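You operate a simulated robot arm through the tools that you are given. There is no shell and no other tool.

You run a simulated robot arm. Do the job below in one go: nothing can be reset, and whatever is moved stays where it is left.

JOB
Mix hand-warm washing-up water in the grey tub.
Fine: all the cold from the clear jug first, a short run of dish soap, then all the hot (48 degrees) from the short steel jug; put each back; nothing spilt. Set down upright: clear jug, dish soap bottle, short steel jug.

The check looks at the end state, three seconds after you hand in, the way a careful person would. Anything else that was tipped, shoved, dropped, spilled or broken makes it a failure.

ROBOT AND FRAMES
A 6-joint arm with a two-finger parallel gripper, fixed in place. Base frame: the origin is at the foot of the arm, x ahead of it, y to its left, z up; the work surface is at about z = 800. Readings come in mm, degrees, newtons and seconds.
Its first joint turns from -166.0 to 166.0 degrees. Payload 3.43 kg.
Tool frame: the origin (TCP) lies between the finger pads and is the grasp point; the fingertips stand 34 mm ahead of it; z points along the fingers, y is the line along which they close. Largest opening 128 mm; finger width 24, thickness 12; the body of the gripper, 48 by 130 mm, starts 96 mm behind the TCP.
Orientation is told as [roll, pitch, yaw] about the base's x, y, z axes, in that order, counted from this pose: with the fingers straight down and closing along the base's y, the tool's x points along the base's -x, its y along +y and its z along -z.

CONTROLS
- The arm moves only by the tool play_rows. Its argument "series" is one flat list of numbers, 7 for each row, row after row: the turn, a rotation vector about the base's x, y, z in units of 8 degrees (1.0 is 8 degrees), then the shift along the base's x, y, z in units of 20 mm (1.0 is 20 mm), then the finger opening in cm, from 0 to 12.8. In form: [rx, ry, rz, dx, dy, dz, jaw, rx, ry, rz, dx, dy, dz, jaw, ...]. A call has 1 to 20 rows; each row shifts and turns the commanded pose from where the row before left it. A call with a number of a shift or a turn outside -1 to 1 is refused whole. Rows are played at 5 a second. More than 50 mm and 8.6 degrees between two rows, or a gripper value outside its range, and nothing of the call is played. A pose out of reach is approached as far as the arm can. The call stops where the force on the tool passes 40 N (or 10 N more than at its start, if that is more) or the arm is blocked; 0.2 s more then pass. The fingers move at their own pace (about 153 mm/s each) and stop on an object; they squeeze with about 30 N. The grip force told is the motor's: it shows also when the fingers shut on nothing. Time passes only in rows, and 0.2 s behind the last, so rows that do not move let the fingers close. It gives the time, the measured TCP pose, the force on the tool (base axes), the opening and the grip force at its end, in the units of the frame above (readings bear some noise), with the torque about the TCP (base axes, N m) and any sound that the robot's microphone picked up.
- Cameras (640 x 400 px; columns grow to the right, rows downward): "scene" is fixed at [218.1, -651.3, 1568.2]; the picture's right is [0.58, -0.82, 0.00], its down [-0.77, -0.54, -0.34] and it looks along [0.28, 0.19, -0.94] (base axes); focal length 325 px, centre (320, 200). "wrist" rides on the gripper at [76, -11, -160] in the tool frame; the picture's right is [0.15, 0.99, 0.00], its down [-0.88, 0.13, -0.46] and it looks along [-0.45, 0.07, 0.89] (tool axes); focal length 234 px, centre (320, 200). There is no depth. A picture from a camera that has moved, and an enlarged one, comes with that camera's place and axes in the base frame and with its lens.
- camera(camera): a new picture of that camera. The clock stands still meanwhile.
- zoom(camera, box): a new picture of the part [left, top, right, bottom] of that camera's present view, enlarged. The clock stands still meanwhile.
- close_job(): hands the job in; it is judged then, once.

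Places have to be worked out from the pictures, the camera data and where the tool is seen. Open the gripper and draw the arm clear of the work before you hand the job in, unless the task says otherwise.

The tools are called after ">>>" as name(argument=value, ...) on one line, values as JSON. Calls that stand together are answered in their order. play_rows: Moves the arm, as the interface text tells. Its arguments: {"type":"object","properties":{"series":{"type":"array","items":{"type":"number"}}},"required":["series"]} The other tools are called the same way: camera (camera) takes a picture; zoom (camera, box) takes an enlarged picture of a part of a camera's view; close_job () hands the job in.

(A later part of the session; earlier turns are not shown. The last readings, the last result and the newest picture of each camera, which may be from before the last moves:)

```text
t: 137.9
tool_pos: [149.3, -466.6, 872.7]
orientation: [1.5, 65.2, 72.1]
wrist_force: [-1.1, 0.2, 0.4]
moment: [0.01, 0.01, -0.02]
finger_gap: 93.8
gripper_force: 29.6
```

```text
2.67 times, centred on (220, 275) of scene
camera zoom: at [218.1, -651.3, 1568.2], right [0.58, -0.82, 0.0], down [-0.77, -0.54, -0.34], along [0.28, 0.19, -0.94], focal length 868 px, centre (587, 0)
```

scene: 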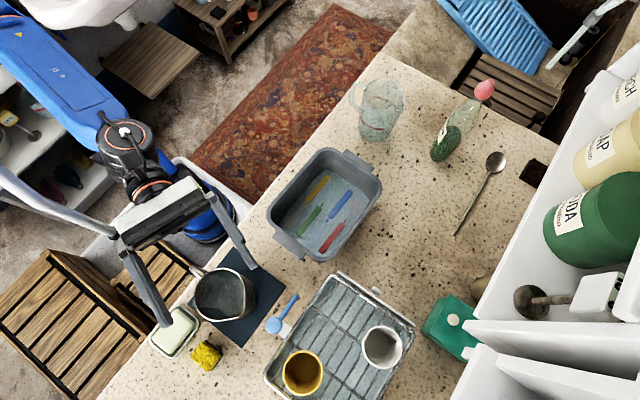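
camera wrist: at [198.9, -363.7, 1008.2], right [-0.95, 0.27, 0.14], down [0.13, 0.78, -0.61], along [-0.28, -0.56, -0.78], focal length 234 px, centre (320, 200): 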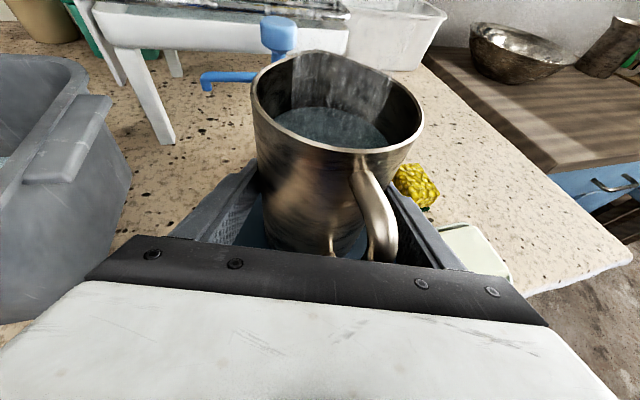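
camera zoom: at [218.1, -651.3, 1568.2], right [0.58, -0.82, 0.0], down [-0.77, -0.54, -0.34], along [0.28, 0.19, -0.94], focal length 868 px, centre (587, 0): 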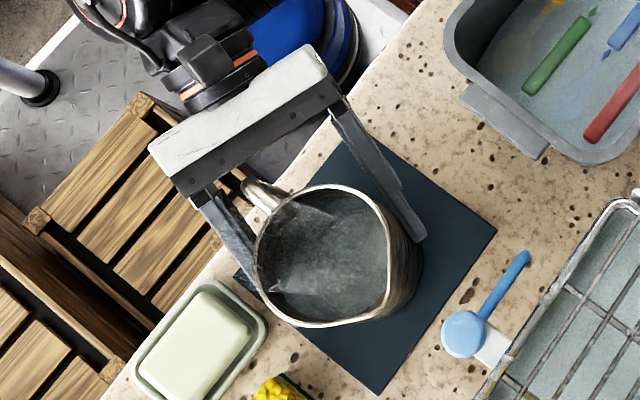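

Gripped at 93.8 mm, 30 N, jug undisturbed. Lifting gently.

>>> play_rows(series=[0, 0, 0, 0, 0, 0.2, 5, 0, 0, 0, 0, 0, 0.25, 5, 0, 0, 0, 0, 0, 0.25, 5, 0, 0, 0, 0, 0, 0.3, 5, 0, 0, 0, 0, 0, 0, 5])

>>> camera(camera="wrist")

>>> zoom(camera="scene", box=[130, 200, 310, 350])

```text
t: 139.1
tool_pos: [150.3, -467.4, 892.7]
orientation: [1.5, 65.1, 72.1]
wrist_force: [-0.1, 0.6, -8.4]
moment: [0.04, -0.04, 0.01]
finger_gap: 93.8
gripper_force: 29.9
```

```text
taken
camera wrist: at [199.0, -363.7, 1028.6], right [-0.95, 0.27, 0.14], down [0.13, 0.78, -0.61], along [-0.28, -0.56, -0.78], focal length 234 px, centre (320, 200)
```

wrist: 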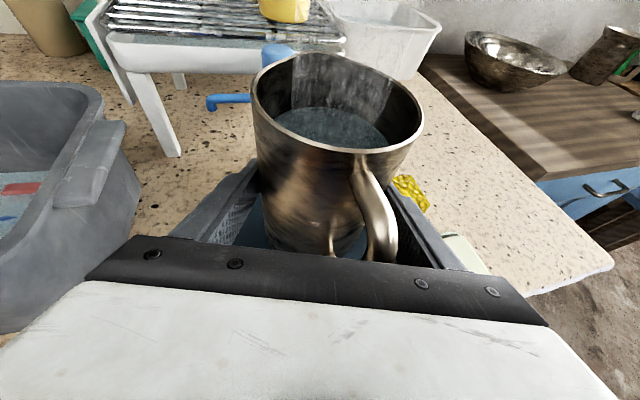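

```text
2.67 times, centred on (220, 275) of scene
camera zoom: at [218.1, -651.3, 1568.2], right [0.58, -0.82, 0.0], down [-0.77, -0.54, -0.34], along [0.28, 0.19, -0.94], focal length 868 px, centre (587, 0)
```

zoom: 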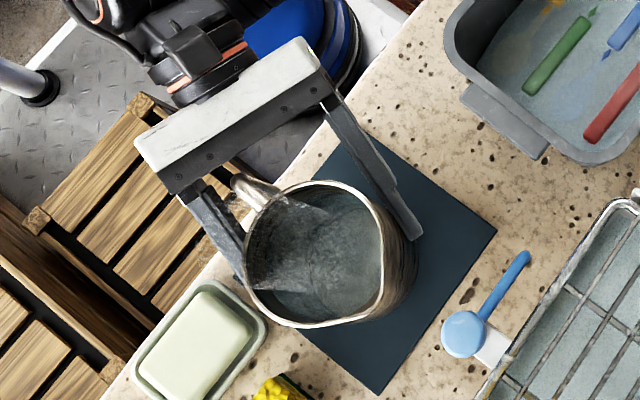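

Load ~8.8 N, upright, no slip. I'll lift it to z≈1012 smoothly.

>>> play_rows(series=[0, 0, 0, 0, 0, 0.4, 5, 0, 0, 0, 0, 0, 0.6, 5, 0, 0, 0, 0, 0, 0.7, 5, 0, 0, 0, 0, 0, 0.7, 5, 0, 0, 0, 0, 0, 0.7, 5, 0, 0, 0, 0, 0, 0.7, 5, 0, 0, 0, 0, 0, 0.7, 5, 0, 0, 0, 0, 0, 0.7, 5, 0, 0, 0, 0, 0, 0.5, 5, 0, 0, 0, 0, 0, 0.25, 5, 0, 0, 0, 0, 0, 0, 5])

>>> camera(camera="wrist")

>>> camera(camera="scene")

```text
t: 141.5
tool_pos: [149.2, -466.2, 1012.9]
orientation: [1.6, 65.1, 72.1]
wrist_force: [0.6, 0.1, -8.3]
moment: [0.04, -0.07, 0.01]
finger_gap: 93.8
gripper_force: 30.1
```

```text
taken
camera wrist: at [198.3, -363.5, 1147.6], right [-0.95, 0.27, 0.14], down [0.13, 0.78, -0.61], along [-0.28, -0.56, -0.78], focal length 234 px, centre (320, 200)
```

wrist: 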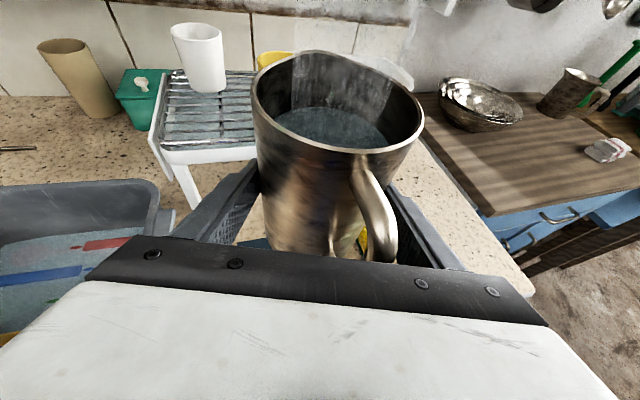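

```text
taken
```

scene: 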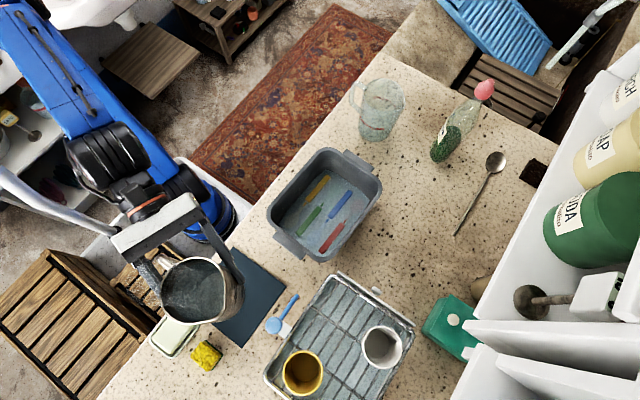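

Steady. Now I carry the jug smoothly toward the tub, keeping it upright and yawing slightly.

>>> play_rows(series=[0, 0, 0, 0.3, -0.06, 0, 5, 0, 0, 0.05, 0.6, -0.12, 0, 5, 0, 0, 0.05, 0.75, -0.156, 0, 5, 0, 0, 0.05, 0.75, -0.156, 0, 5, 0, 0, 0.05, 0.75, -0.156, 0, 5, 0, 0, 0.05, 0.75, -0.156, 0, 5, 0, 0, 0.05, 0.75, -0.156, 0, 5, 0, 0, 0.05, 0.75, -0.156, 0, 5, 0, 0, 0.05, 0.75, -0.156, 0, 5, 0, 0, 0.05, 0.75, -0.156, 0, 5, 0, 0, 0.05, 0.75, -0.156, 0, 5, 0, 0, 0.05, 0.6, -0.12, 0, 5, 0, 0, 0, 0.3, -0.06, 0, 5])

>>> camera(camera="scene")

```text
t: 144.3
tool_pos: [321.2, -501.0, 1010.1]
orientation: [1.9, 65.1, 76.7]
wrist_force: [-0.5, 0.0, -8.8]
moment: [0.03, 0.01, -0.01]
finger_gap: 93.6
gripper_force: 30.0
```

```text
taken
```

scene: 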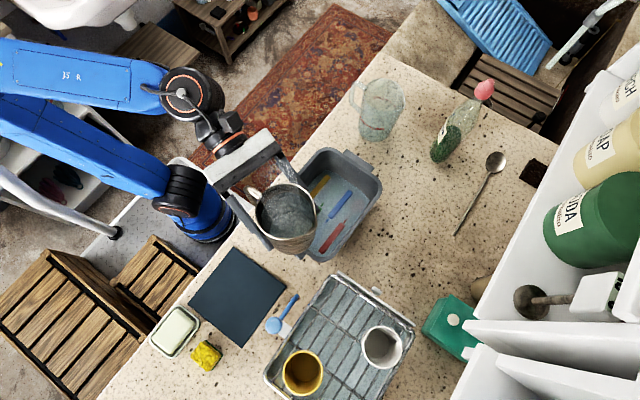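

Good. Continuing to about (508,-541) beyond the tub's right part.

>>> play_rows(series=[0, 0, 0, 0.3, -0.06, 0, 5, 0, 0, 0.05, 0.6, -0.13, 0, 5, 0, 0, 0.05, 0.8, -0.17, 0, 5, 0, 0, 0.05, 0.8, -0.17, 0, 5, 0, 0, 0.05, 0.8, -0.17, 0, 5, 0, 0, 0.05, 0.8, -0.17, 0, 5, 0, 0, 0.05, 0.8, -0.17, 0, 5, 0, 0, 0.05, 0.8, -0.17, 0, 5, 0, 0, 0.05, 0.8, -0.17, 0, 5, 0, 0, 0.05, 0.8, -0.17, 0, 5, 0, 0, 0.05, 0.8, -0.17, 0, 5, 0, 0, 0.05, 0.7, -0.15, 0, 5, 0, 0, 0, 0.35, -0.08, 0, 5, 0, 0, 0, 0, 0, 0, 5])

>>> camera(camera="scene")

>>> camera(camera="wrist")

```text
t: 147.3
tool_pos: [502.5, -539.8, 1012.6]
orientation: [1.6, 65.1, 81.0]
wrist_force: [0.7, -1.4, -8.6]
moment: [0.01, 0.0, 0.01]
finger_gap: 93.8
gripper_force: 29.9
```

```text
taken
```

scene: 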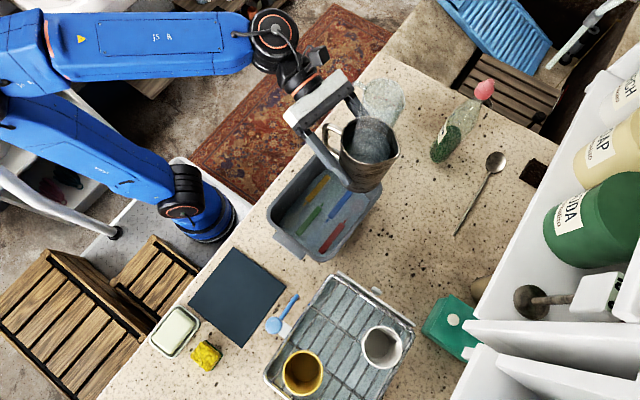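

```text
taken
camera wrist: at [536.3, -431.6, 1147.4], right [-0.98, 0.12, 0.14], down [0.01, 0.8, -0.61], along [-0.19, -0.59, -0.78], focal length 234 px, centre (320, 200)
```

wrist: 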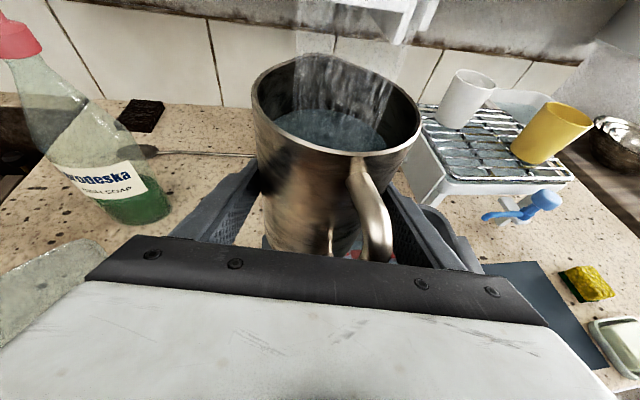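

Jug is upright over the right end of the tub, load unchanged. I'll start rolling about the tool axis toward −x to about 48° (before water reaches the rim) and check.

>>> play_rows(series=[-0.068, -0.356, -0.168, 0.05, 0, 0, 5, -0.118, -0.624, -0.295, 0.1, 0, -0.08, 5, -0.118, -0.624, -0.295, 0.1, 0, -0.08, 5, -0.118, -0.624, -0.295, 0.1, 0, -0.08, 5, -0.118, -0.624, -0.295, 0.1, 0, -0.08, 5, -0.118, -0.624, -0.295, 0.1, 0, -0.08, 5, -0.118, -0.624, -0.295, 0.1, 0, -0.08, 5, -0.118, -0.624, -0.295, 0.1, 0, -0.08, 5, -0.068, -0.356, -0.168, 0.05, 0, 0, 5, 0, 0, 0, 0, 0, 0, 5])

>>> zoom(camera="scene", box=[240, 60, 460, 280])

>>> camera(camera="wrist")

```text
t: 149.5
tool_pos: [519.5, -539.2, 999.9]
orientation: [-56.6, 40.0, 12.1]
wrist_force: [0.2, 0.1, -7.8]
moment: [0.04, 0.01, 0.01]
finger_gap: 93.9
gripper_force: 29.8
```

```text
1.82 times, centred on (350, 170) of scene
camera zoom: at [218.1, -651.3, 1568.2], right [0.58, -0.82, 0.0], down [-0.77, -0.54, -0.34], along [0.28, 0.19, -0.94], focal length 592 px, centre (266, 254)
```

zoom: 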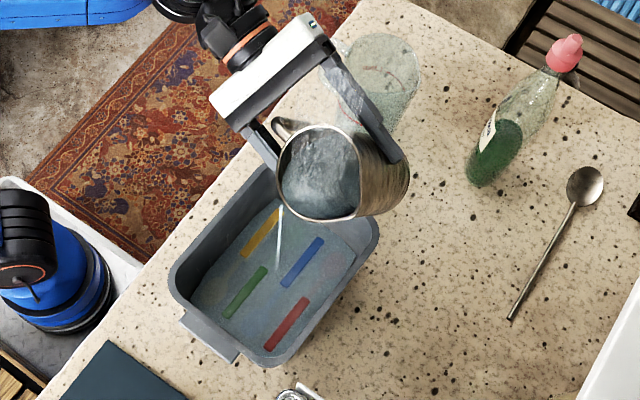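

```text
taken
camera wrist: at [496.9, -414.0, 1122.1], right [-0.74, 0.4, -0.54], down [0.65, 0.6, -0.46], along [0.14, -0.69, -0.71], focal length 234 px, centre (320, 200)
```

wrist: 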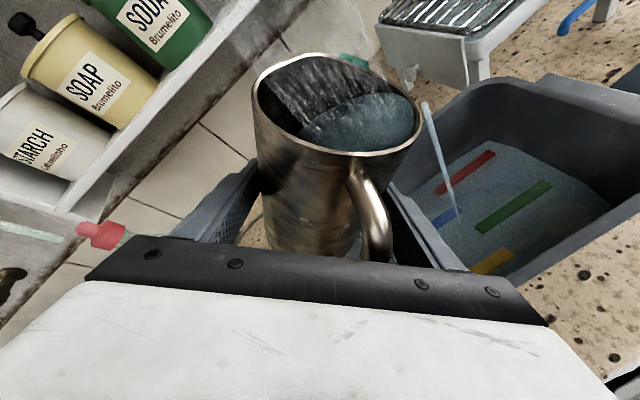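

Water is already running in a clean stream into the middle of the tub. I'll continue the roll slowly, keeping the lip in place.

>>> play_rows(series=[-0.034, -0.178, -0.084, 0, -0.022, -0.028, 5, -0.034, -0.178, -0.084, 0, -0.022, -0.028, 5, -0.034, -0.178, -0.084, 0, -0.022, -0.028, 5, -0.034, -0.178, -0.084, 0, -0.022, -0.028, 5, -0.034, -0.178, -0.084, 0, -0.022, -0.028, 5, -0.034, -0.178, -0.084, 0, -0.022, -0.028, 5, -0.034, -0.178, -0.084, 0, -0.022, -0.028, 5, -0.034, -0.178, -0.084, 0, -0.022, -0.028, 5, -0.034, -0.178, -0.084, 0, -0.022, -0.028, 5])

>>> zoom(camera="scene", box=[240, 60, 460, 280])

>>> camera(camera="wrist")

```text
t: 151.5
tool_pos: [518.0, -542.9, 995.7]
orientation: [-61.6, 27.7, 3.3]
wrist_force: [0.0, -0.3, -7.1]
moment: [0.0, 0.04, 0.01]
finger_gap: 93.9
gripper_force: 30.1
```

```text
1.82 times, centred on (350, 170) of scene
camera zoom: at [218.1, -651.3, 1568.2], right [0.58, -0.82, 0.0], down [-0.77, -0.54, -0.34], along [0.28, 0.19, -0.94], focal length 592 px, centre (266, 254)
```

zoom: 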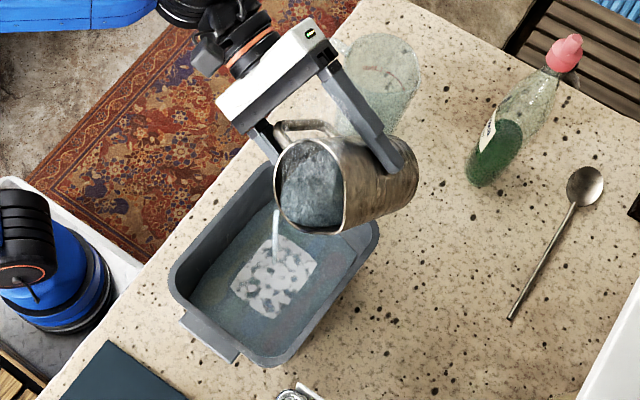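

```text
taken
camera wrist: at [483.9, -410.1, 1105.5], right [-0.56, 0.44, -0.7], down [0.8, 0.51, -0.32], along [0.22, -0.74, -0.64], focal length 234 px, centre (320, 200)
```

wrist: 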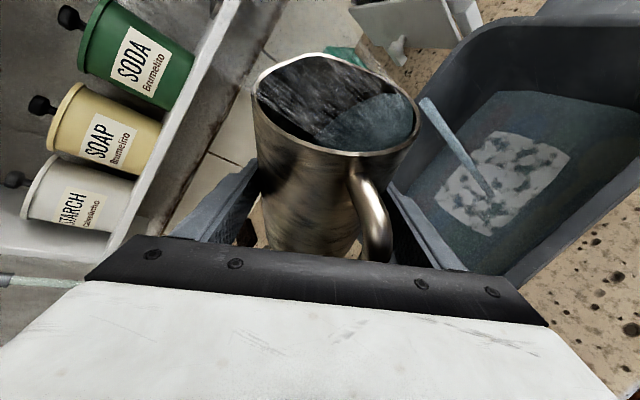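

Suds are forming and all water lands inside. Continuing the slow roll to ~80°.

>>> play_rows(series=[-0.034, -0.178, -0.084, -0.024, -0.032, -0.04, 5, -0.034, -0.178, -0.084, -0.024, -0.032, -0.04, 5, -0.034, -0.178, -0.084, -0.024, -0.032, -0.04, 5, -0.034, -0.178, -0.084, -0.024, -0.032, -0.04, 5, -0.034, -0.178, -0.084, -0.024, -0.032, -0.04, 5, -0.034, -0.178, -0.084, -0.024, -0.032, -0.04, 5, -0.034, -0.178, -0.084, -0.024, -0.032, -0.04, 5, -0.034, -0.178, -0.084, -0.024, -0.032, -0.04, 5, -0.034, -0.178, -0.084, -0.024, -0.032, -0.04, 5, -0.034, -0.178, -0.084, -0.024, -0.032, -0.04, 5, -0.034, -0.178, -0.084, -0.024, -0.032, -0.04, 5, -0.034, -0.178, -0.084, -0.024, -0.032, -0.04, 5])

>>> zoom(camera="scene", box=[240, 60, 460, 280])

>>> camera(camera="wrist")

```text
t: 154.1
tool_pos: [513.5, -549.5, 984.7]
orientation: [-64.6, 10.6, -5.8]
wrist_force: [0.5, 0.3, -3.8]
moment: [0.01, 0.04, 0.01]
finger_gap: 93.8
gripper_force: 30.3
```

```text
1.82 times, centred on (350, 170) of scene
camera zoom: at [218.1, -651.3, 1568.2], right [0.58, -0.82, 0.0], down [-0.77, -0.54, -0.34], along [0.28, 0.19, -0.94], focal length 592 px, centre (266, 254)
```

zoom: 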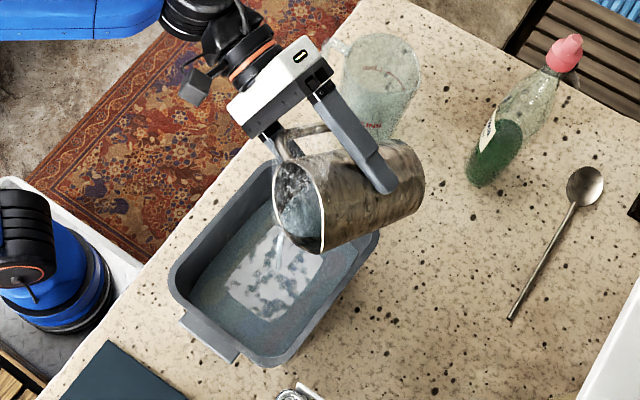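

```text
taken
camera wrist: at [468.2, -405.0, 1075.3], right [-0.26, 0.45, -0.85], down [0.92, 0.38, -0.08], along [0.28, -0.81, -0.52], focal length 234 px, centre (320, 200)
```

wrist: 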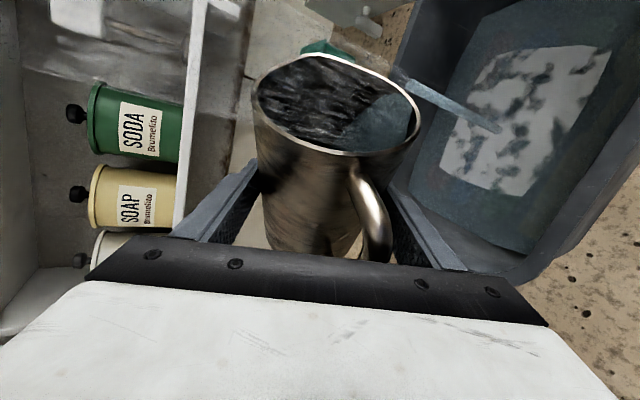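

Draining well (3.8 N left including the jug). Continuing to ~112°.

>>> play_rows(series=[-0.034, -0.178, -0.084, -0.056, -0.016, 0.02, 5, -0.034, -0.178, -0.084, -0.056, -0.016, 0.02, 5, -0.034, -0.178, -0.084, -0.056, -0.016, 0.02, 5, -0.034, -0.178, -0.084, -0.056, -0.016, 0.02, 5, -0.034, -0.178, -0.084, -0.056, -0.016, 0.02, 5, -0.034, -0.178, -0.084, -0.056, -0.016, 0.02, 5, -0.034, -0.178, -0.084, -0.056, -0.016, 0.02, 5, -0.034, -0.178, -0.084, -0.056, -0.016, 0.02, 5, -0.034, -0.178, -0.084, -0.056, -0.016, 0.02, 5, -0.034, -0.178, -0.084, -0.056, -0.016, 0.02, 5, -0.034, -0.178, -0.084, -0.056, -0.016, 0.02, 5, -0.034, -0.178, -0.084, -0.056, -0.016, 0.02, 5, -0.034, -0.178, -0.084, -0.077, 0.004, 0.076, 5, -0.034, -0.178, -0.084, -0.077, 0.004, 0.076, 5, -0.034, -0.178, -0.084, -0.077, 0.004, 0.076, 5, -0.034, -0.178, -0.084, -0.077, 0.004, 0.076, 5, -0.034, -0.178, -0.084, -0.077, 0.004, 0.076, 5, -0.034, -0.178, -0.084, -0.077, 0.004, 0.076, 5, -0.034, -0.178, -0.084, -0.077, 0.004, 0.076, 5, -0.034, -0.178, -0.084, -0.077, 0.004, 0.076, 5])

>>> zoom(camera="scene", box=[240, 60, 460, 280])

>>> camera(camera="wrist")

```text
t: 158.3
tool_pos: [489.0, -552.6, 1002.2]
orientation: [-63.5, -18.3, -19.6]
wrist_force: [-0.4, -0.2, -1.9]
moment: [0.03, 0.05, -0.02]
finger_gap: 93.5
gripper_force: 30.3
```

```text
1.82 times, centred on (350, 170) of scene
camera zoom: at [218.1, -651.3, 1568.2], right [0.58, -0.82, 0.0], down [-0.77, -0.54, -0.34], along [0.28, 0.19, -0.94], focal length 592 px, centre (266, 254)
```

zoom: 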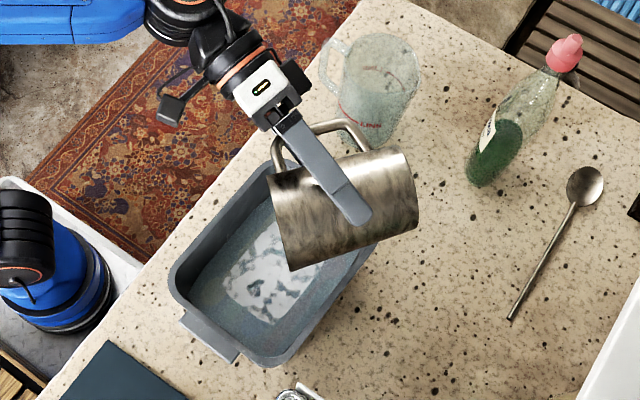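

```text
taken
camera wrist: at [443.5, -391.2, 1055.2], right [0.28, 0.37, -0.89], down [0.92, 0.17, 0.36], along [0.28, -0.91, -0.29], focal length 234 px, centre (320, 200)
```

wrist: 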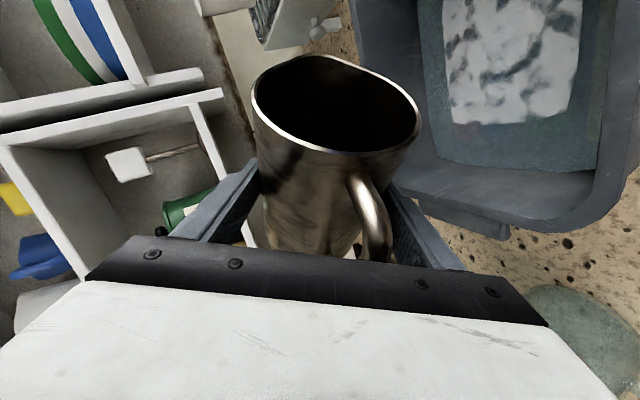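

The jug's interior looks dry and dark, load 1.9 N. I'll tip it further to ~135° of roll and hold a moment so every drop runs out.

>>> play_rows(series=[-0.064, -0.334, -0.158, -0.156, 0.016, 0.1, 5, -0.064, -0.334, -0.158, -0.156, 0.016, 0.1, 5, -0.064, -0.334, -0.158, -0.156, 0.016, 0.1, 5, -0.064, -0.334, -0.158, -0.156, 0.016, 0.1, 5, -0.064, -0.334, -0.158, -0.156, 0.016, 0.1, 5, -0.064, -0.334, -0.158, -0.156, 0.016, 0.1, 5, -0.064, -0.334, -0.158, -0.156, 0.016, 0.1, 5, -0.064, -0.334, -0.158, -0.156, 0.016, 0.1, 5, 0, 0, 0, 0, 0, 0, 5, 0, 0, 0, 0, 0, 0, 5, 0, 0, 0, 0, 0, 0, 5, 0, 0, 0, 0, 0, 0, 5, 0, 0, 0, 0, 0, 0, 5, 0, 0, 0, 0, 0, 0, 5, 0, 0, 0, 0, 0, 0, 5])

>>> zoom(camera="scene", box=[240, 60, 460, 280])

>>> camera(camera="wrist")

```text
t: 161.5
tool_pos: [463.7, -551.6, 1017.6]
orientation: [-57.1, -39.2, -33.0]
wrist_force: [0.2, -0.2, -3.1]
moment: [0.0, 0.06, 0.01]
finger_gap: 93.5
gripper_force: 30.1
```

```text
1.82 times, centred on (350, 170) of scene
camera zoom: at [218.1, -651.3, 1568.2], right [0.58, -0.82, 0.0], down [-0.77, -0.54, -0.34], along [0.28, 0.19, -0.94], focal length 592 px, centre (266, 254)
```

zoom: 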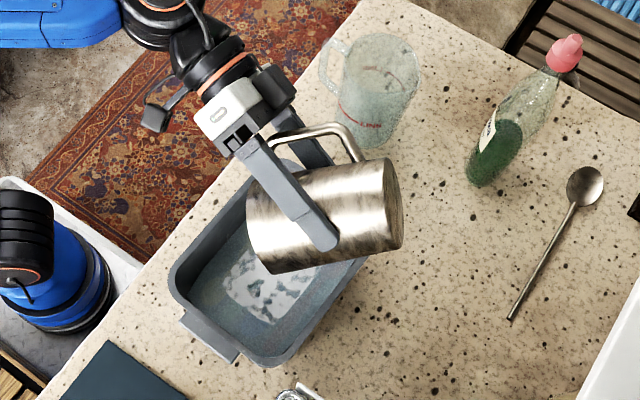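

```text
taken
camera wrist: at [432.9, -378.4, 1043.9], right [0.64, 0.23, -0.74], down [0.75, 0.06, 0.66], along [0.19, -0.97, -0.13], focal length 234 px, centre (320, 200)
```

wrist: 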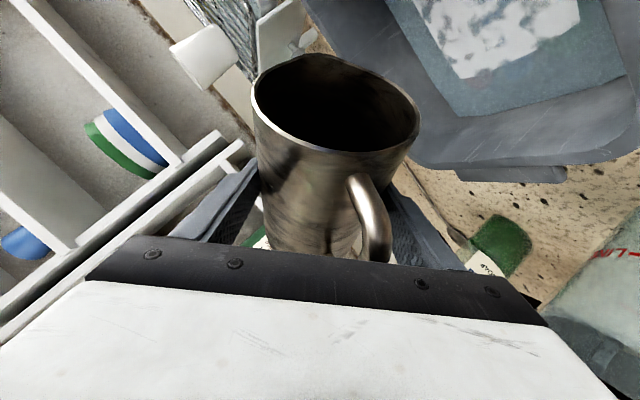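

The jug is empty. I'll roll it back upright over the tub.

>>> play_rows(series=[0.168, 0.885, 0.418, 0.115, 0.034, -0.015, 5, 0.168, 0.885, 0.418, 0.115, 0.034, -0.015, 5, 0.168, 0.885, 0.418, 0.115, 0.034, -0.015, 5, 0.168, 0.885, 0.418, 0.115, 0.034, -0.015, 5, 0.168, 0.885, 0.418, 0.115, 0.034, -0.015, 5, 0.168, 0.885, 0.418, 0.115, 0.034, -0.015, 5, 0.168, 0.885, 0.418, 0.115, 0.034, -0.015, 5, 0.168, 0.885, 0.418, 0.115, 0.034, -0.015, 5, 0.168, 0.885, 0.418, 0.115, 0.034, -0.015, 5, 0.168, 0.885, 0.418, 0.115, 0.034, -0.015, 5, 0.168, 0.885, 0.418, 0.115, 0.034, -0.015, 5, 0.168, 0.885, 0.418, 0.115, 0.034, -0.015, 5, 0.168, 0.885, 0.418, 0.115, 0.034, -0.015, 5, 0.168, 0.885, 0.418, 0.115, 0.034, -0.015, 5, 0.168, 0.885, 0.418, 0.115, 0.034, -0.015, 5, 0.168, 0.885, 0.418, 0.115, 0.034, -0.015, 5, 0.168, 0.885, 0.418, 0.115, 0.034, -0.015, 5, 0, 0, 0, 0, 0, 0, 5])

>>> camera(camera="scene")

>>> camera(camera="wrist")

```text
t: 165.3
tool_pos: [501.0, -537.7, 1012.6]
orientation: [1.9, 65.2, 81.4]
wrist_force: [-0.5, -0.1, -1.8]
moment: [-0.02, -0.02, -0.02]
finger_gap: 93.4
gripper_force: 29.5
```

```text
taken
```

scene: 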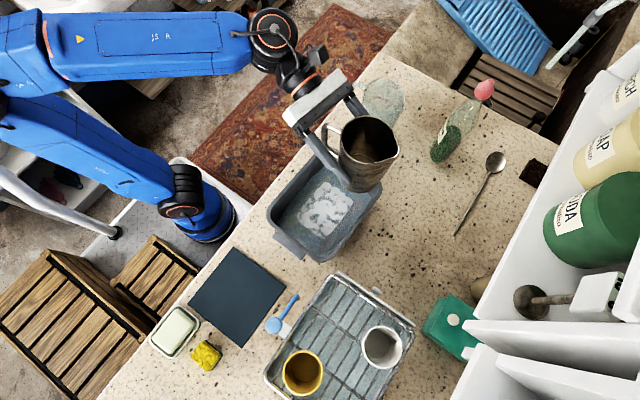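

```text
taken
camera wrist: at [535.9, -430.4, 1148.3], right [-0.98, 0.12, 0.15], down [0.0, 0.8, -0.61], along [-0.19, -0.59, -0.78], focal length 234 px, centre (320, 200)
```

wrist: 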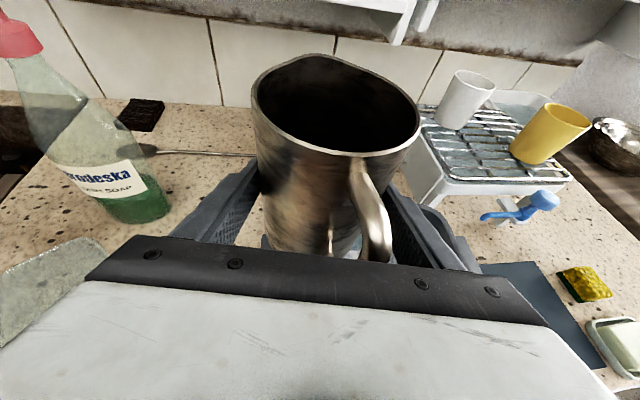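

Jug upright and empty, counter dry. Carrying it back toward its mat along the same route.

>>> play_rows(series=[0, 0, 0, -0.4, 0.08, 0, 5, 0, 0, -0.05, -0.7, 0.15, 0, 5, 0, 0, -0.05, -0.85, 0.18, 0, 5, 0, 0, -0.05, -0.85, 0.18, 0, 5, 0, 0, -0.05, -0.85, 0.18, 0, 5, 0, 0, -0.05, -0.85, 0.18, 0, 5, 0, 0, -0.05, -0.85, 0.18, 0, 5, 0, 0, -0.05, -0.85, 0.18, 0, 5, 0, 0, -0.05, -0.85, 0.18, 0, 5, 0, 0, -0.05, -0.85, 0.18, 0, 5, 0, 0, -0.05, -0.85, 0.18, 0, 5, 0, 0, -0.05, -0.85, 0.18, 0, 5, 0, 0, -0.05, -0.85, 0.18, 0, 5, 0, 0, -0.05, -0.85, 0.18, 0, 5])

>>> play_rows(series=[0, 0, -0.05, -0.8, 0.17, 0, 5, 0, 0, -0.05, -0.8, 0.17, 0, 5, 0, 0, -0.05, -0.8, 0.17, 0, 5, 0, 0, -0.05, -0.8, 0.17, 0, 5, 0, 0, -0.06, -0.8, 0.17, 0, 5, 0, 0, -0.06, -0.6, 0.12, 0, 5, 0, 0, -0.05, -0.3, 0.06, 0, 5, 0, 0, 0, 0, 0, 0, 5])

```text
t: 168.3
tool_pos: [275.8, -489.3, 1013.4]
orientation: [1.8, 65.1, 76.0]
wrist_force: [0.0, -0.1, -2.5]
moment: [-0.04, -0.02, 0.0]
finger_gap: 93.6
gripper_force: 30.0
```

```text
t: 170.1
tool_pos: [179.1, -470.6, 1014.1]
orientation: [1.8, 65.1, 73.1]
wrist_force: [0.1, 0.0, -2.2]
moment: [-0.01, -0.01, -0.02]
finger_gap: 93.4
gripper_force: 29.5
```

>>> play_rows(series=[0, 0, -0.05, -0.5, 0.13, 0, 5, 0, 0, -0.05, -0.5, 0.13, 0, 5, 0, 0, -0.025, -0.4, 0.1, 0, 5, 0, 0, 0, 0, 0, 0, 5])

>>> zoom(camera="scene", box=[130, 200, 310, 350])

>>> camera(camera="wrist")

```text
t: 171.1
tool_pos: [152.8, -461.9, 1013.2]
orientation: [1.9, 65.1, 72.1]
wrist_force: [-0.4, 1.3, -2.6]
moment: [0.03, -0.01, -0.02]
finger_gap: 93.3
gripper_force: 30.7
```

```text
2.67 times, centred on (220, 275) of scene
camera zoom: at [218.1, -651.3, 1568.2], right [0.58, -0.82, 0.0], down [-0.77, -0.54, -0.34], along [0.28, 0.19, -0.94], focal length 868 px, centre (587, 0)
```

zoom: 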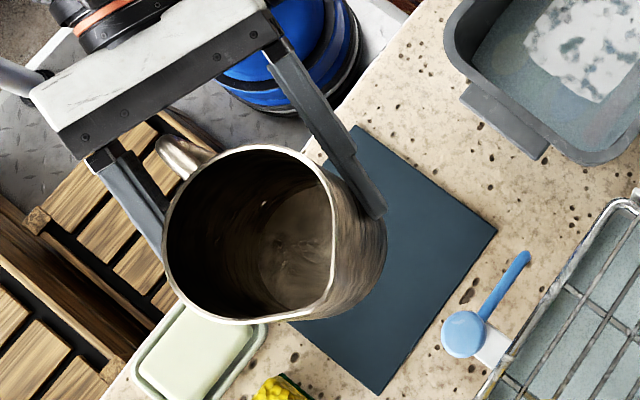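

```text
taken
camera wrist: at [202.7, -360.8, 1148.4], right [-0.95, 0.27, 0.15], down [0.13, 0.78, -0.61], along [-0.28, -0.56, -0.78], focal length 234 px, centre (320, 200)
```

wrist: 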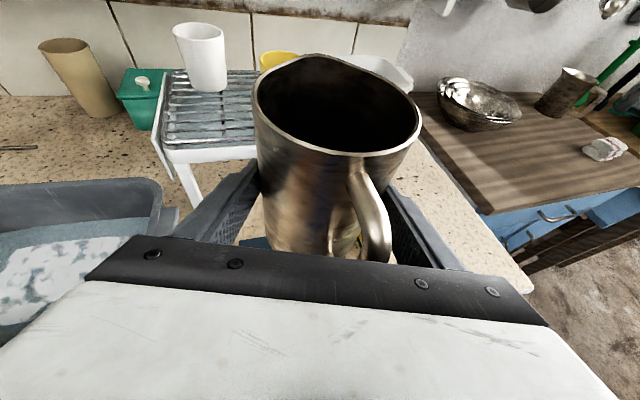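

Jug is empty and hovering over its mat. I'll descend in monitored steps.

>>> play_rows(series=[0, 0, 0, 0, 0, -0.5, 5, 0, 0, 0, 0, 0, -0.7, 5, 0, 0, 0, 0, 0, -0.7, 5, 0, 0, 0, 0, 0, -0.7, 5, 0, 0, 0, 0, 0, -0.5, 5])

>>> play_rows(series=[0, 0, 0, 0, 0, -0.5, 5, 0, 0, 0, 0, 0, -0.5, 5])

```text
t: 172.3
tool_pos: [151.3, -463.3, 951.8]
orientation: [1.9, 65.2, 72.1]
wrist_force: [-0.3, 0.3, -3.2]
moment: [-0.02, 0.0, -0.01]
finger_gap: 93.6
gripper_force: 30.2
```

```text
t: 172.9
tool_pos: [152.7, -461.4, 931.9]
orientation: [2.0, 65.1, 72.0]
wrist_force: [-0.9, -0.6, -2.7]
moment: [-0.02, 0.01, -0.01]
finger_gap: 93.4
gripper_force: 29.4
```

>>> play_rows(series=[0, 0, 0, 0, 0, -0.5, 5, 0, 0, 0, 0, 0, -0.5, 5])

>>> play_rows(series=[0, 0, 0, 0, 0, -0.4, 5, 0, 0, 0, 0, 0, -0.4, 5])

```text
t: 173.5
tool_pos: [152.6, -462.5, 910.8]
orientation: [1.8, 65.1, 72.1]
wrist_force: [0.0, 0.3, -2.4]
moment: [0.0, -0.01, 0.0]
finger_gap: 93.4
gripper_force: 30.2
```

```text
t: 174.1
tool_pos: [152.7, -463.6, 895.8]
orientation: [1.8, 65.0, 72.1]
wrist_force: [-0.2, -0.2, -1.5]
moment: [-0.01, 0.06, 0.05]
finger_gap: 93.3
gripper_force: 30.0
```

>>> play_rows(series=[0, 0, 0, 0, 0, -0.4, 5, 0, 0, 0, 0, 0, -0.3, 5])

>>> play_rows(series=[0, 0, 0, 0, 0, -0.1, 5, 0, 0, 0, 0, 0, -0.1, 5, 0, 0, 0, 0, 0, 0, 5])

>>> zoom(camera="scene", box=[130, 200, 310, 350])

```text
t: 174.7
tool_pos: [151.0, -463.4, 880.4]
orientation: [1.8, 65.1, 72.1]
wrist_force: [0.1, 1.3, -1.9]
moment: [-0.06, 0.02, -0.04]
finger_gap: 93.5
gripper_force: 30.3
```

```text
t: 175.5
tool_pos: [151.8, -463.6, 878.1]
orientation: [1.9, 65.1, 72.1]
wrist_force: [0.2, 0.9, -1.6]
moment: [0.01, -0.01, 0.0]
finger_gap: 93.5
gripper_force: 29.9
```

```text
2.67 times, centred on (220, 275) of scene
camera zoom: at [218.1, -651.3, 1568.2], right [0.58, -0.82, 0.0], down [-0.77, -0.54, -0.34], along [0.28, 0.19, -0.94], focal length 868 px, centre (587, 0)
```

zoom: 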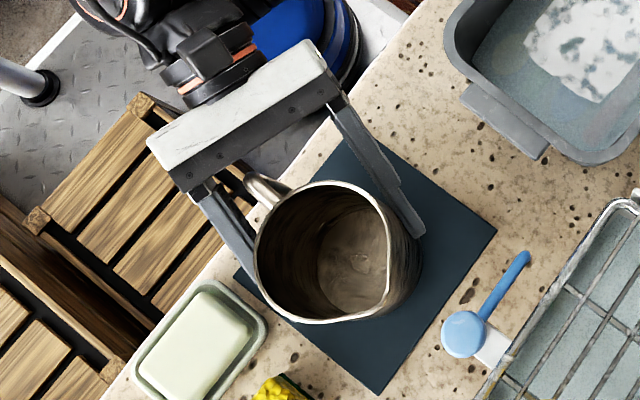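

Close to contact. Small steps down.

>>> play_rows(series=[0, 0, 0, 0, 0, -0.08, 5, 0, 0, 0, 0, 0, -0.07, 5, 0, 0, 0, 0, 0, 0, 5])

>>> play_rows(series=[0, 0, 0, 0, 0, -0.06, 5, 0, 0, 0, 0, 0, 0, 5])

```text
t: 176.3
tool_pos: [151.9, -463.6, 875.8]
orientation: [1.7, 65.4, 71.9]
wrist_force: [-1.2, -5.2, 18.6]
moment: [-0.01, -0.29, 0.01]
finger_gap: 93.3
gripper_force: 29.2
```

```text
t: 176.9
tool_pos: [151.1, -462.6, 873.8]
orientation: [1.8, 65.2, 72.0]
wrist_force: [5.1, -4.0, 21.8]
moment: [-0.43, 0.01, 0.15]
finger_gap: 93.4
gripper_force: 30.0
```

Firm contact (about 20 N) – the jug is on the mat. I'll relax by 1 mm and open the fingers gradually.

>>> play_rows(series=[0, 0, 0, 0, 0, 0.06, 5, 0, 0, 0, 0, 0, 0, 5])

```text
t: 177.5
tool_pos: [151.9, -462.2, 873.8]
orientation: [1.9, 65.0, 72.1]
wrist_force: [0.5, -6.0, 8.2]
moment: [-0.29, 0.15, 0.05]
finger_gap: 93.4
gripper_force: 30.4
```

>>> play_rows(series=[0, 0, 0, 0, 0, 0.03, 5, 0, 0, 0, 0, 0, 0, 9.45, 0, 0, 0, 0, 0, 0, 9.7, 0, 0, 0, 0, 0, 0, 10.2, 0, 0, 0, 0, 0, 0, 11.2, 0, 0, 0, 0, 0, 0, 12.5, 0, 0, 0, 0, 0, 0, 12.8, 0, 0, 0, 0, 0, 0, 12.8])

>>> zoom(camera="scene", box=[130, 200, 310, 350])

>>> camera(camera="wrist")

```text
t: 179.3
tool_pos: [150.8, -462.3, 874.9]
orientation: [1.8, 65.0, 72.1]
wrist_force: [-0.6, 0.5, -0.1]
moment: [0.0, 0.05, 0.01]
finger_gap: 127.8
gripper_force: 0.0
```

```text
2.67 times, centred on (220, 275) of scene
camera zoom: at [218.1, -651.3, 1568.2], right [0.58, -0.82, 0.0], down [-0.77, -0.54, -0.34], along [0.28, 0.19, -0.94], focal length 868 px, centre (587, 0)
```

zoom: 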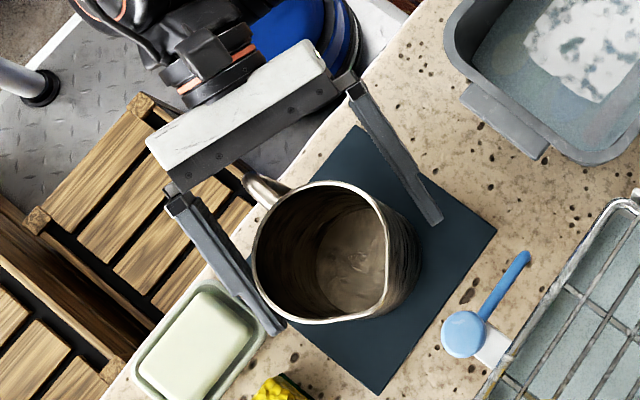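

```text
taken
camera wrist: at [201.3, -360.8, 1010.4], right [-0.95, 0.27, 0.15], down [0.13, 0.78, -0.61], along [-0.28, -0.56, -0.78], focal length 234 px, centre (320, 200)
```

wrist: 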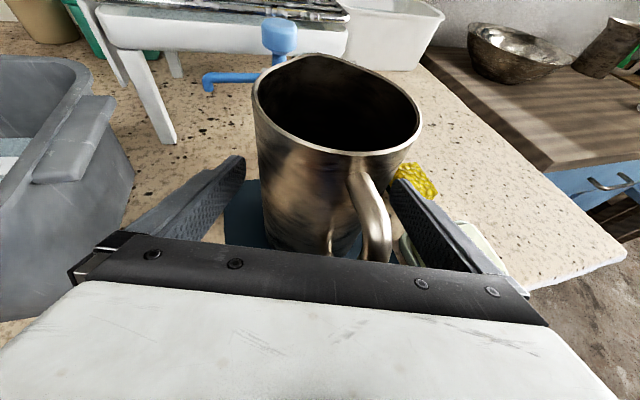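

The jug stands on the mat exactly where it was at the start. I'll rise straight up out of it.

>>> play_rows(series=[0, 0, 0, 0, 0, 0.3, 12.8, 0, 0, 0, 0, 0, 0.5, 12.8, 0, 0, 0, 0, 0, 0.6, 12.8, 0, 0, 0, 0, 0, 0.7, 12.8, 0, 0, 0, 0, 0, 0.8, 12.8, 0, 0, 0, 0, 0, 0.8, 12.8, 0, 0, 0, 0, 0, 0.8, 12.8, 0, 0, 0, 0, 0, 0.8, 12.8, 0, 0, 0, 0, 0, 0.8, 12.8, 0, 0, 0, 0, 0, 0.5, 12.8])

>>> camera(camera="scene")

>>> zoom(camera="scene", box=[130, 200, 310, 350])

```text
t: 181.5
tool_pos: [150.2, -461.8, 1007.4]
orientation: [1.8, 65.2, 72.0]
wrist_force: [0.1, 0.3, 0.2]
moment: [-0.01, 0.01, 0.04]
finger_gap: 127.9
gripper_force: 0.0
```

```text
taken
```

scene: 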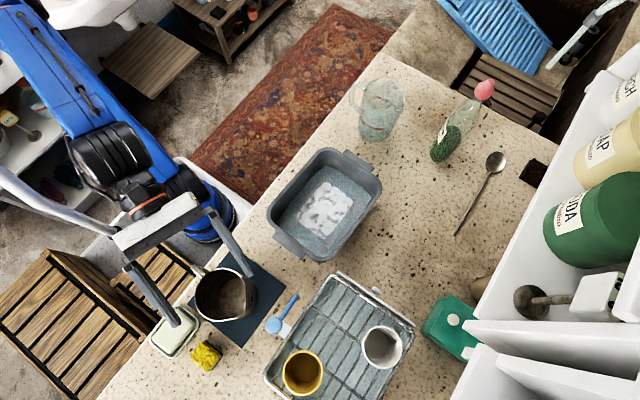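

```text
2.67 times, centred on (220, 275) of scene
camera zoom: at [218.1, -651.3, 1568.2], right [0.58, -0.82, 0.0], down [-0.77, -0.54, -0.34], along [0.28, 0.19, -0.94], focal length 868 px, centre (587, 0)
```

zoom: 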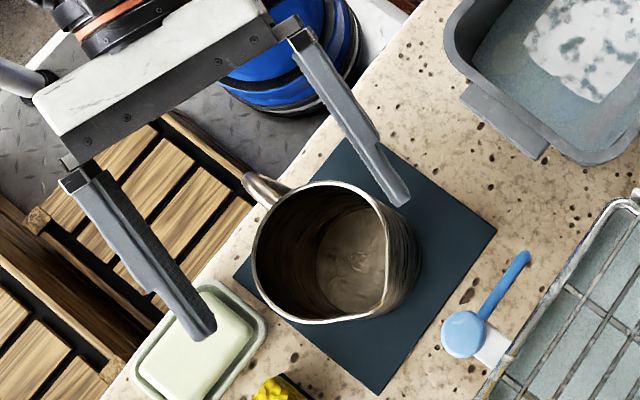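

Everything is back in place. Let me inspect the tub, both jugs and the counter closely for residue or spills.

>>> zoom(camera="scene", box=[340, 60, 440, 150])

>>> zoom(camera="scene", box=[250, 130, 400, 280])

>>> zoom(camera="scene", box=[190, 250, 260, 330])

>>> zoom(camera="scene", box=[380, 70, 540, 240])

```text
4.44 times, centred on (390, 105) of scene
camera zoom: at [218.1, -651.3, 1568.2], right [0.58, -0.82, 0.0], down [-0.77, -0.54, -0.34], along [0.28, 0.19, -0.94], focal length 1446 px, centre (9, 622)
```

zoom: 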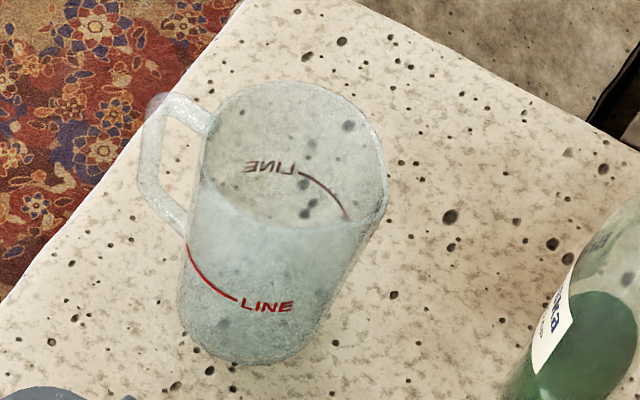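

```text
2.67 times, centred on (325, 205) of scene
camera zoom: at [218.1, -651.3, 1568.2], right [0.58, -0.82, 0.0], down [-0.77, -0.54, -0.34], along [0.28, 0.19, -0.94], focal length 868 px, centre (307, 187)
```

zoom: 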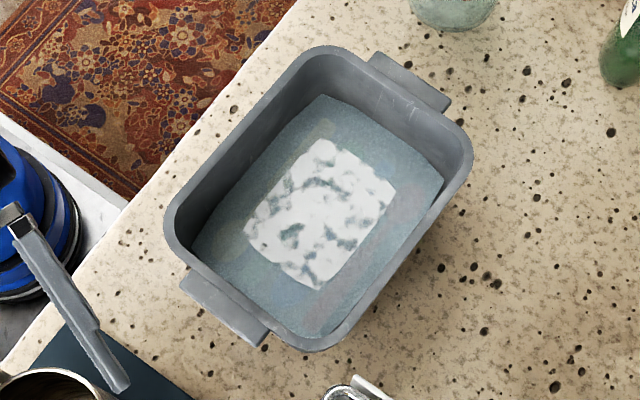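

```text
5.00 times, centred on (225, 290) of scene
camera zoom: at [218.1, -651.3, 1568.2], right [0.58, -0.82, 0.0], down [-0.77, -0.54, -0.34], along [0.28, 0.19, -0.94], focal length 1627 px, centre (795, -250)
```

zoom: 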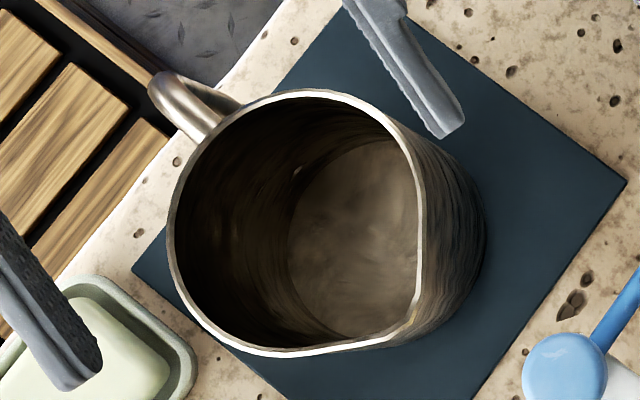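

```text
2.35 times, centred on (460, 155) of scene
camera zoom: at [218.1, -651.3, 1568.2], right [0.58, -0.82, 0.0], down [-0.77, -0.54, -0.34], along [0.28, 0.19, -0.94], focal length 766 px, centre (-9, 306)
```

zoom: 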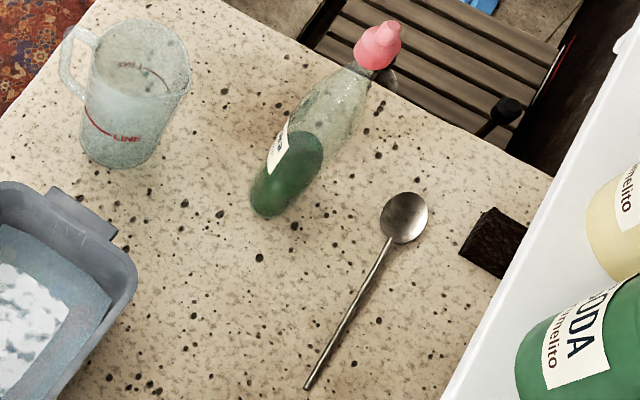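

All looks right: the tub is full of sudsy water, jugs empty, bottle and jugs upright in place, counter dry. I'll now raise the open gripper and draw it away off the counter.

>>> play_rows(series=[0, 0, 0, 0, 0, 0.7, 12.8, 0, 0, 0, 0.2, 0, 0.8, 12.8, 0, 0, 0, 0.5, 0, 0.6, 12.8, 0, 0, 0, 0.9, 0, 0.3, 12.8, 0, 0, 0, 0.9, 0, 0.2, 12.8, 0, 0, 0, 0.9, 0, 0, 12.8, 0, 0, 0, 0.9, 0, 0, 12.8, 0, 0, 0, 0.9, 0, 0, 12.8, 0, 0, 0, 0.9, 0, 0, 12.8, 0, 0, 0, 0.9, 0, 0, 12.8, 0, 0, 0, 0.9, 0.1, 0, 12.8])

>>> play_rows(series=[0, 0, 0, 0.8, 0.4, 0, 12.8, 0, 0, 0, 0.8, 0.6, 0, 12.8, 0, 0, 0, 0.8, 0.7, 0, 12.8, 0, 0, 0, 0.8, 0.8, 0, 12.8, 0, 0, 0, 0.8, 0.8, 0, 12.8, 0, 0, 0, 0.8, 0.8, 0, 12.8, 0, 0, 0, 0.8, 0.8, 0, 12.8, 0, 0, 0, 0.6, 0.8, 0, 12.8, 0, 0, 0, 0.4, 0.6, 0, 12.8])

>>> camera(camera="scene")

>>> camera(camera="wrist")

```text
t: 183.8
tool_pos: [221.8, -449.1, 1070.1]
orientation: [-1.2, 66.2, 58.5]
wrist_force: [0.2, 0.9, 0.1]
moment: [0.01, 0.02, -0.02]
finger_gap: 128.0
gripper_force: 0.0
stopped in row 11: the arm was blocked; the commanded pose is now the measured one
```

```text
t: 184.5
tool_pos: [183.9, -422.7, 1067.7]
orientation: [-0.2, 66.0, 48.1]
wrist_force: [-0.3, 0.0, 0.0]
moment: [0.01, 0.02, 0.01]
finger_gap: 127.8
gripper_force: 0.0
stopped in row 3: the arm was blocked; the commanded pose is now the measured one
```

```text
taken
```

scene: 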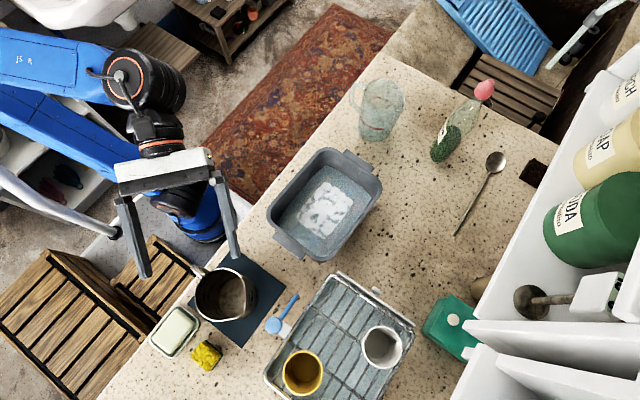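

```text
taken
camera wrist: at [268.9, -344.2, 1201.3], right [-0.78, 0.61, 0.13], down [0.42, 0.66, -0.62], along [-0.47, -0.43, -0.77], focal length 234 px, centre (320, 200)
```

wrist: 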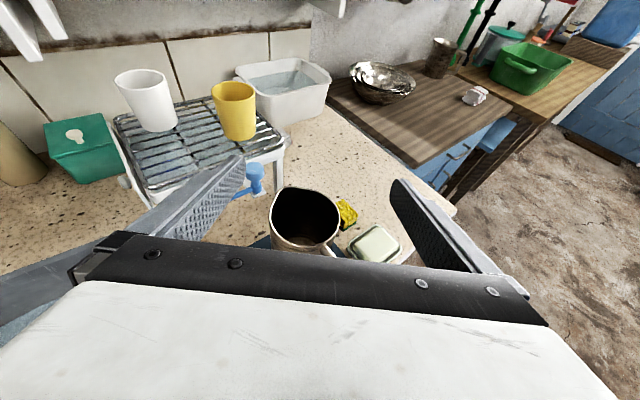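

The arm got blocked folding close to its own base (no contact with the work, forces zero). I'll move outward (−y) again to unfold, then leave by the wider route used before.

>>> play_rows(series=[0, 0, 0, 0, -0.5, 0, 12.8, 0, 0, 0, 0, -0.7, 0, 12.8, 0, 0, 0, 0, -0.7, 0, 12.8])

>>> camera(camera="scene")

```text
t: 185.3
tool_pos: [183.0, -463.0, 1067.2]
orientation: [0.0, 66.0, 48.2]
wrist_force: [-0.2, 0.3, -0.6]
moment: [0.0, -0.01, 0.04]
finger_gap: 128.4
gripper_force: 0.0
```

```text
taken
```

scene: 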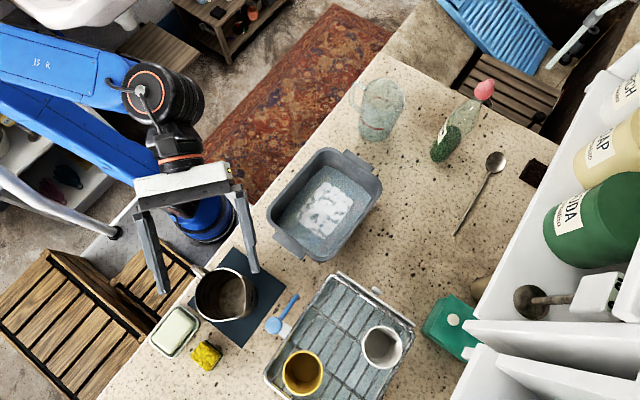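

Free again. I'll move outward over the tub side (x≈340, y≈-505) while turning the tool back gradually.

>>> play_rows(series=[0, 0, 0, 0.4, -0.5, 0, 12.8, 0, 0, 0, 0.8, -0.5, 0, 12.8, 0, 0, 0.2, 0.87, -0.3, 0, 12.8, 0, 0, 0.3, 0.87, -0.2, 0, 12.8, 0, 0, 0.3, 0.87, -0.2, 0, 12.8, 0, 0, 0.3, 0.87, -0.1, 0, 12.8, 0, 0, 0.3, 0.87, -0.1, 0, 12.8, 0, 0, 0.3, 0.87, 0, 0, 12.8, 0, 0, 0.3, 0.87, 0, 0, 12.8])

>>> camera(camera="scene")

```text
t: 187.3
tool_pos: [331.6, -498.1, 1067.0]
orientation: [-0.3, 66.1, 64.3]
wrist_force: [-0.2, -0.1, -1.0]
moment: [0.03, -0.01, 0.01]
finger_gap: 127.8
gripper_force: 0.1
```

```text
taken
```

scene: 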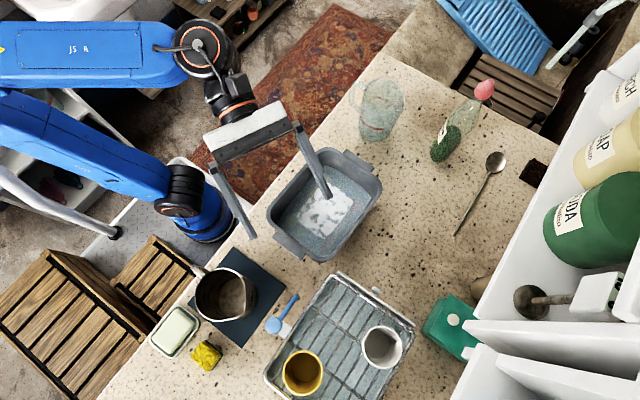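

Good. Continuing away to the region off the counter edge, about (520,-340).

>>> play_rows(series=[0, 0, 0.3, 0.9, 0.2, 0, 12.8, 0, 0, 0.3, 0.9, 0.4, 0, 12.8, 0, 0, 0.3, 0.9, 0.5, 0, 12.8, 0, 0, 0.3, 0.9, 0.6, 0, 12.8, 0, 0, 0.3, 0.9, 0.7, 0, 12.8, 0, 0, 0.3, 0.9, 0.8, 0, 12.8, 0, 0, 0.3, 0.9, 0.8, 0, 12.8, 0, 0, 0.3, 0.9, 0.8, 0, 12.8, 0, 0, 0.3, 0.9, 0.8, 0, 12.8, 0, 0, 0.3, 0.9, 0.8, 0, 12.8, 0, 0, 0, 0.5, 0.8, 0, 12.8, 0, 0, 0, 0, 0.6, 0, 12.8])

>>> camera(camera="scene")

>>> camera(camera="wrist")

```text
t: 189.9
tool_pos: [521.0, -343.5, 1066.0]
orientation: [-0.1, 66.0, 88.2]
wrist_force: [1.2, 0.7, -0.4]
moment: [-0.01, 0.02, 0.0]
finger_gap: 128.1
gripper_force: 0.0
```

```text
taken
```

scene: 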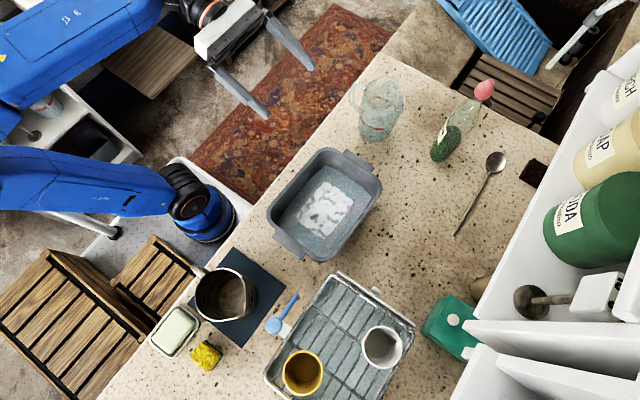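

```text
taken
camera wrist: at [534.9, -229.7, 1200.9], right [-0.99, -0.03, 0.13], down [-0.11, 0.78, -0.62], along [-0.08, -0.63, -0.77], focal length 234 px, centre (320, 200)
```

wrist: 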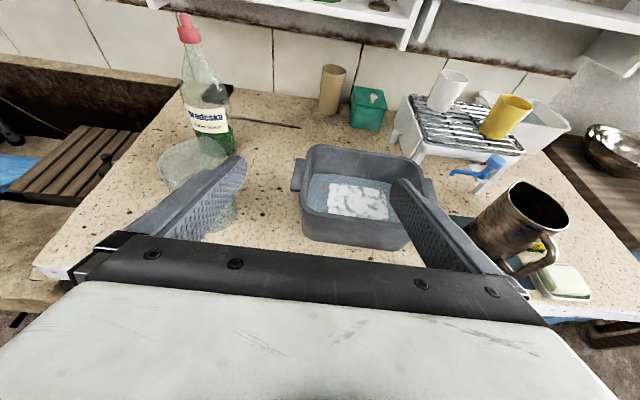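

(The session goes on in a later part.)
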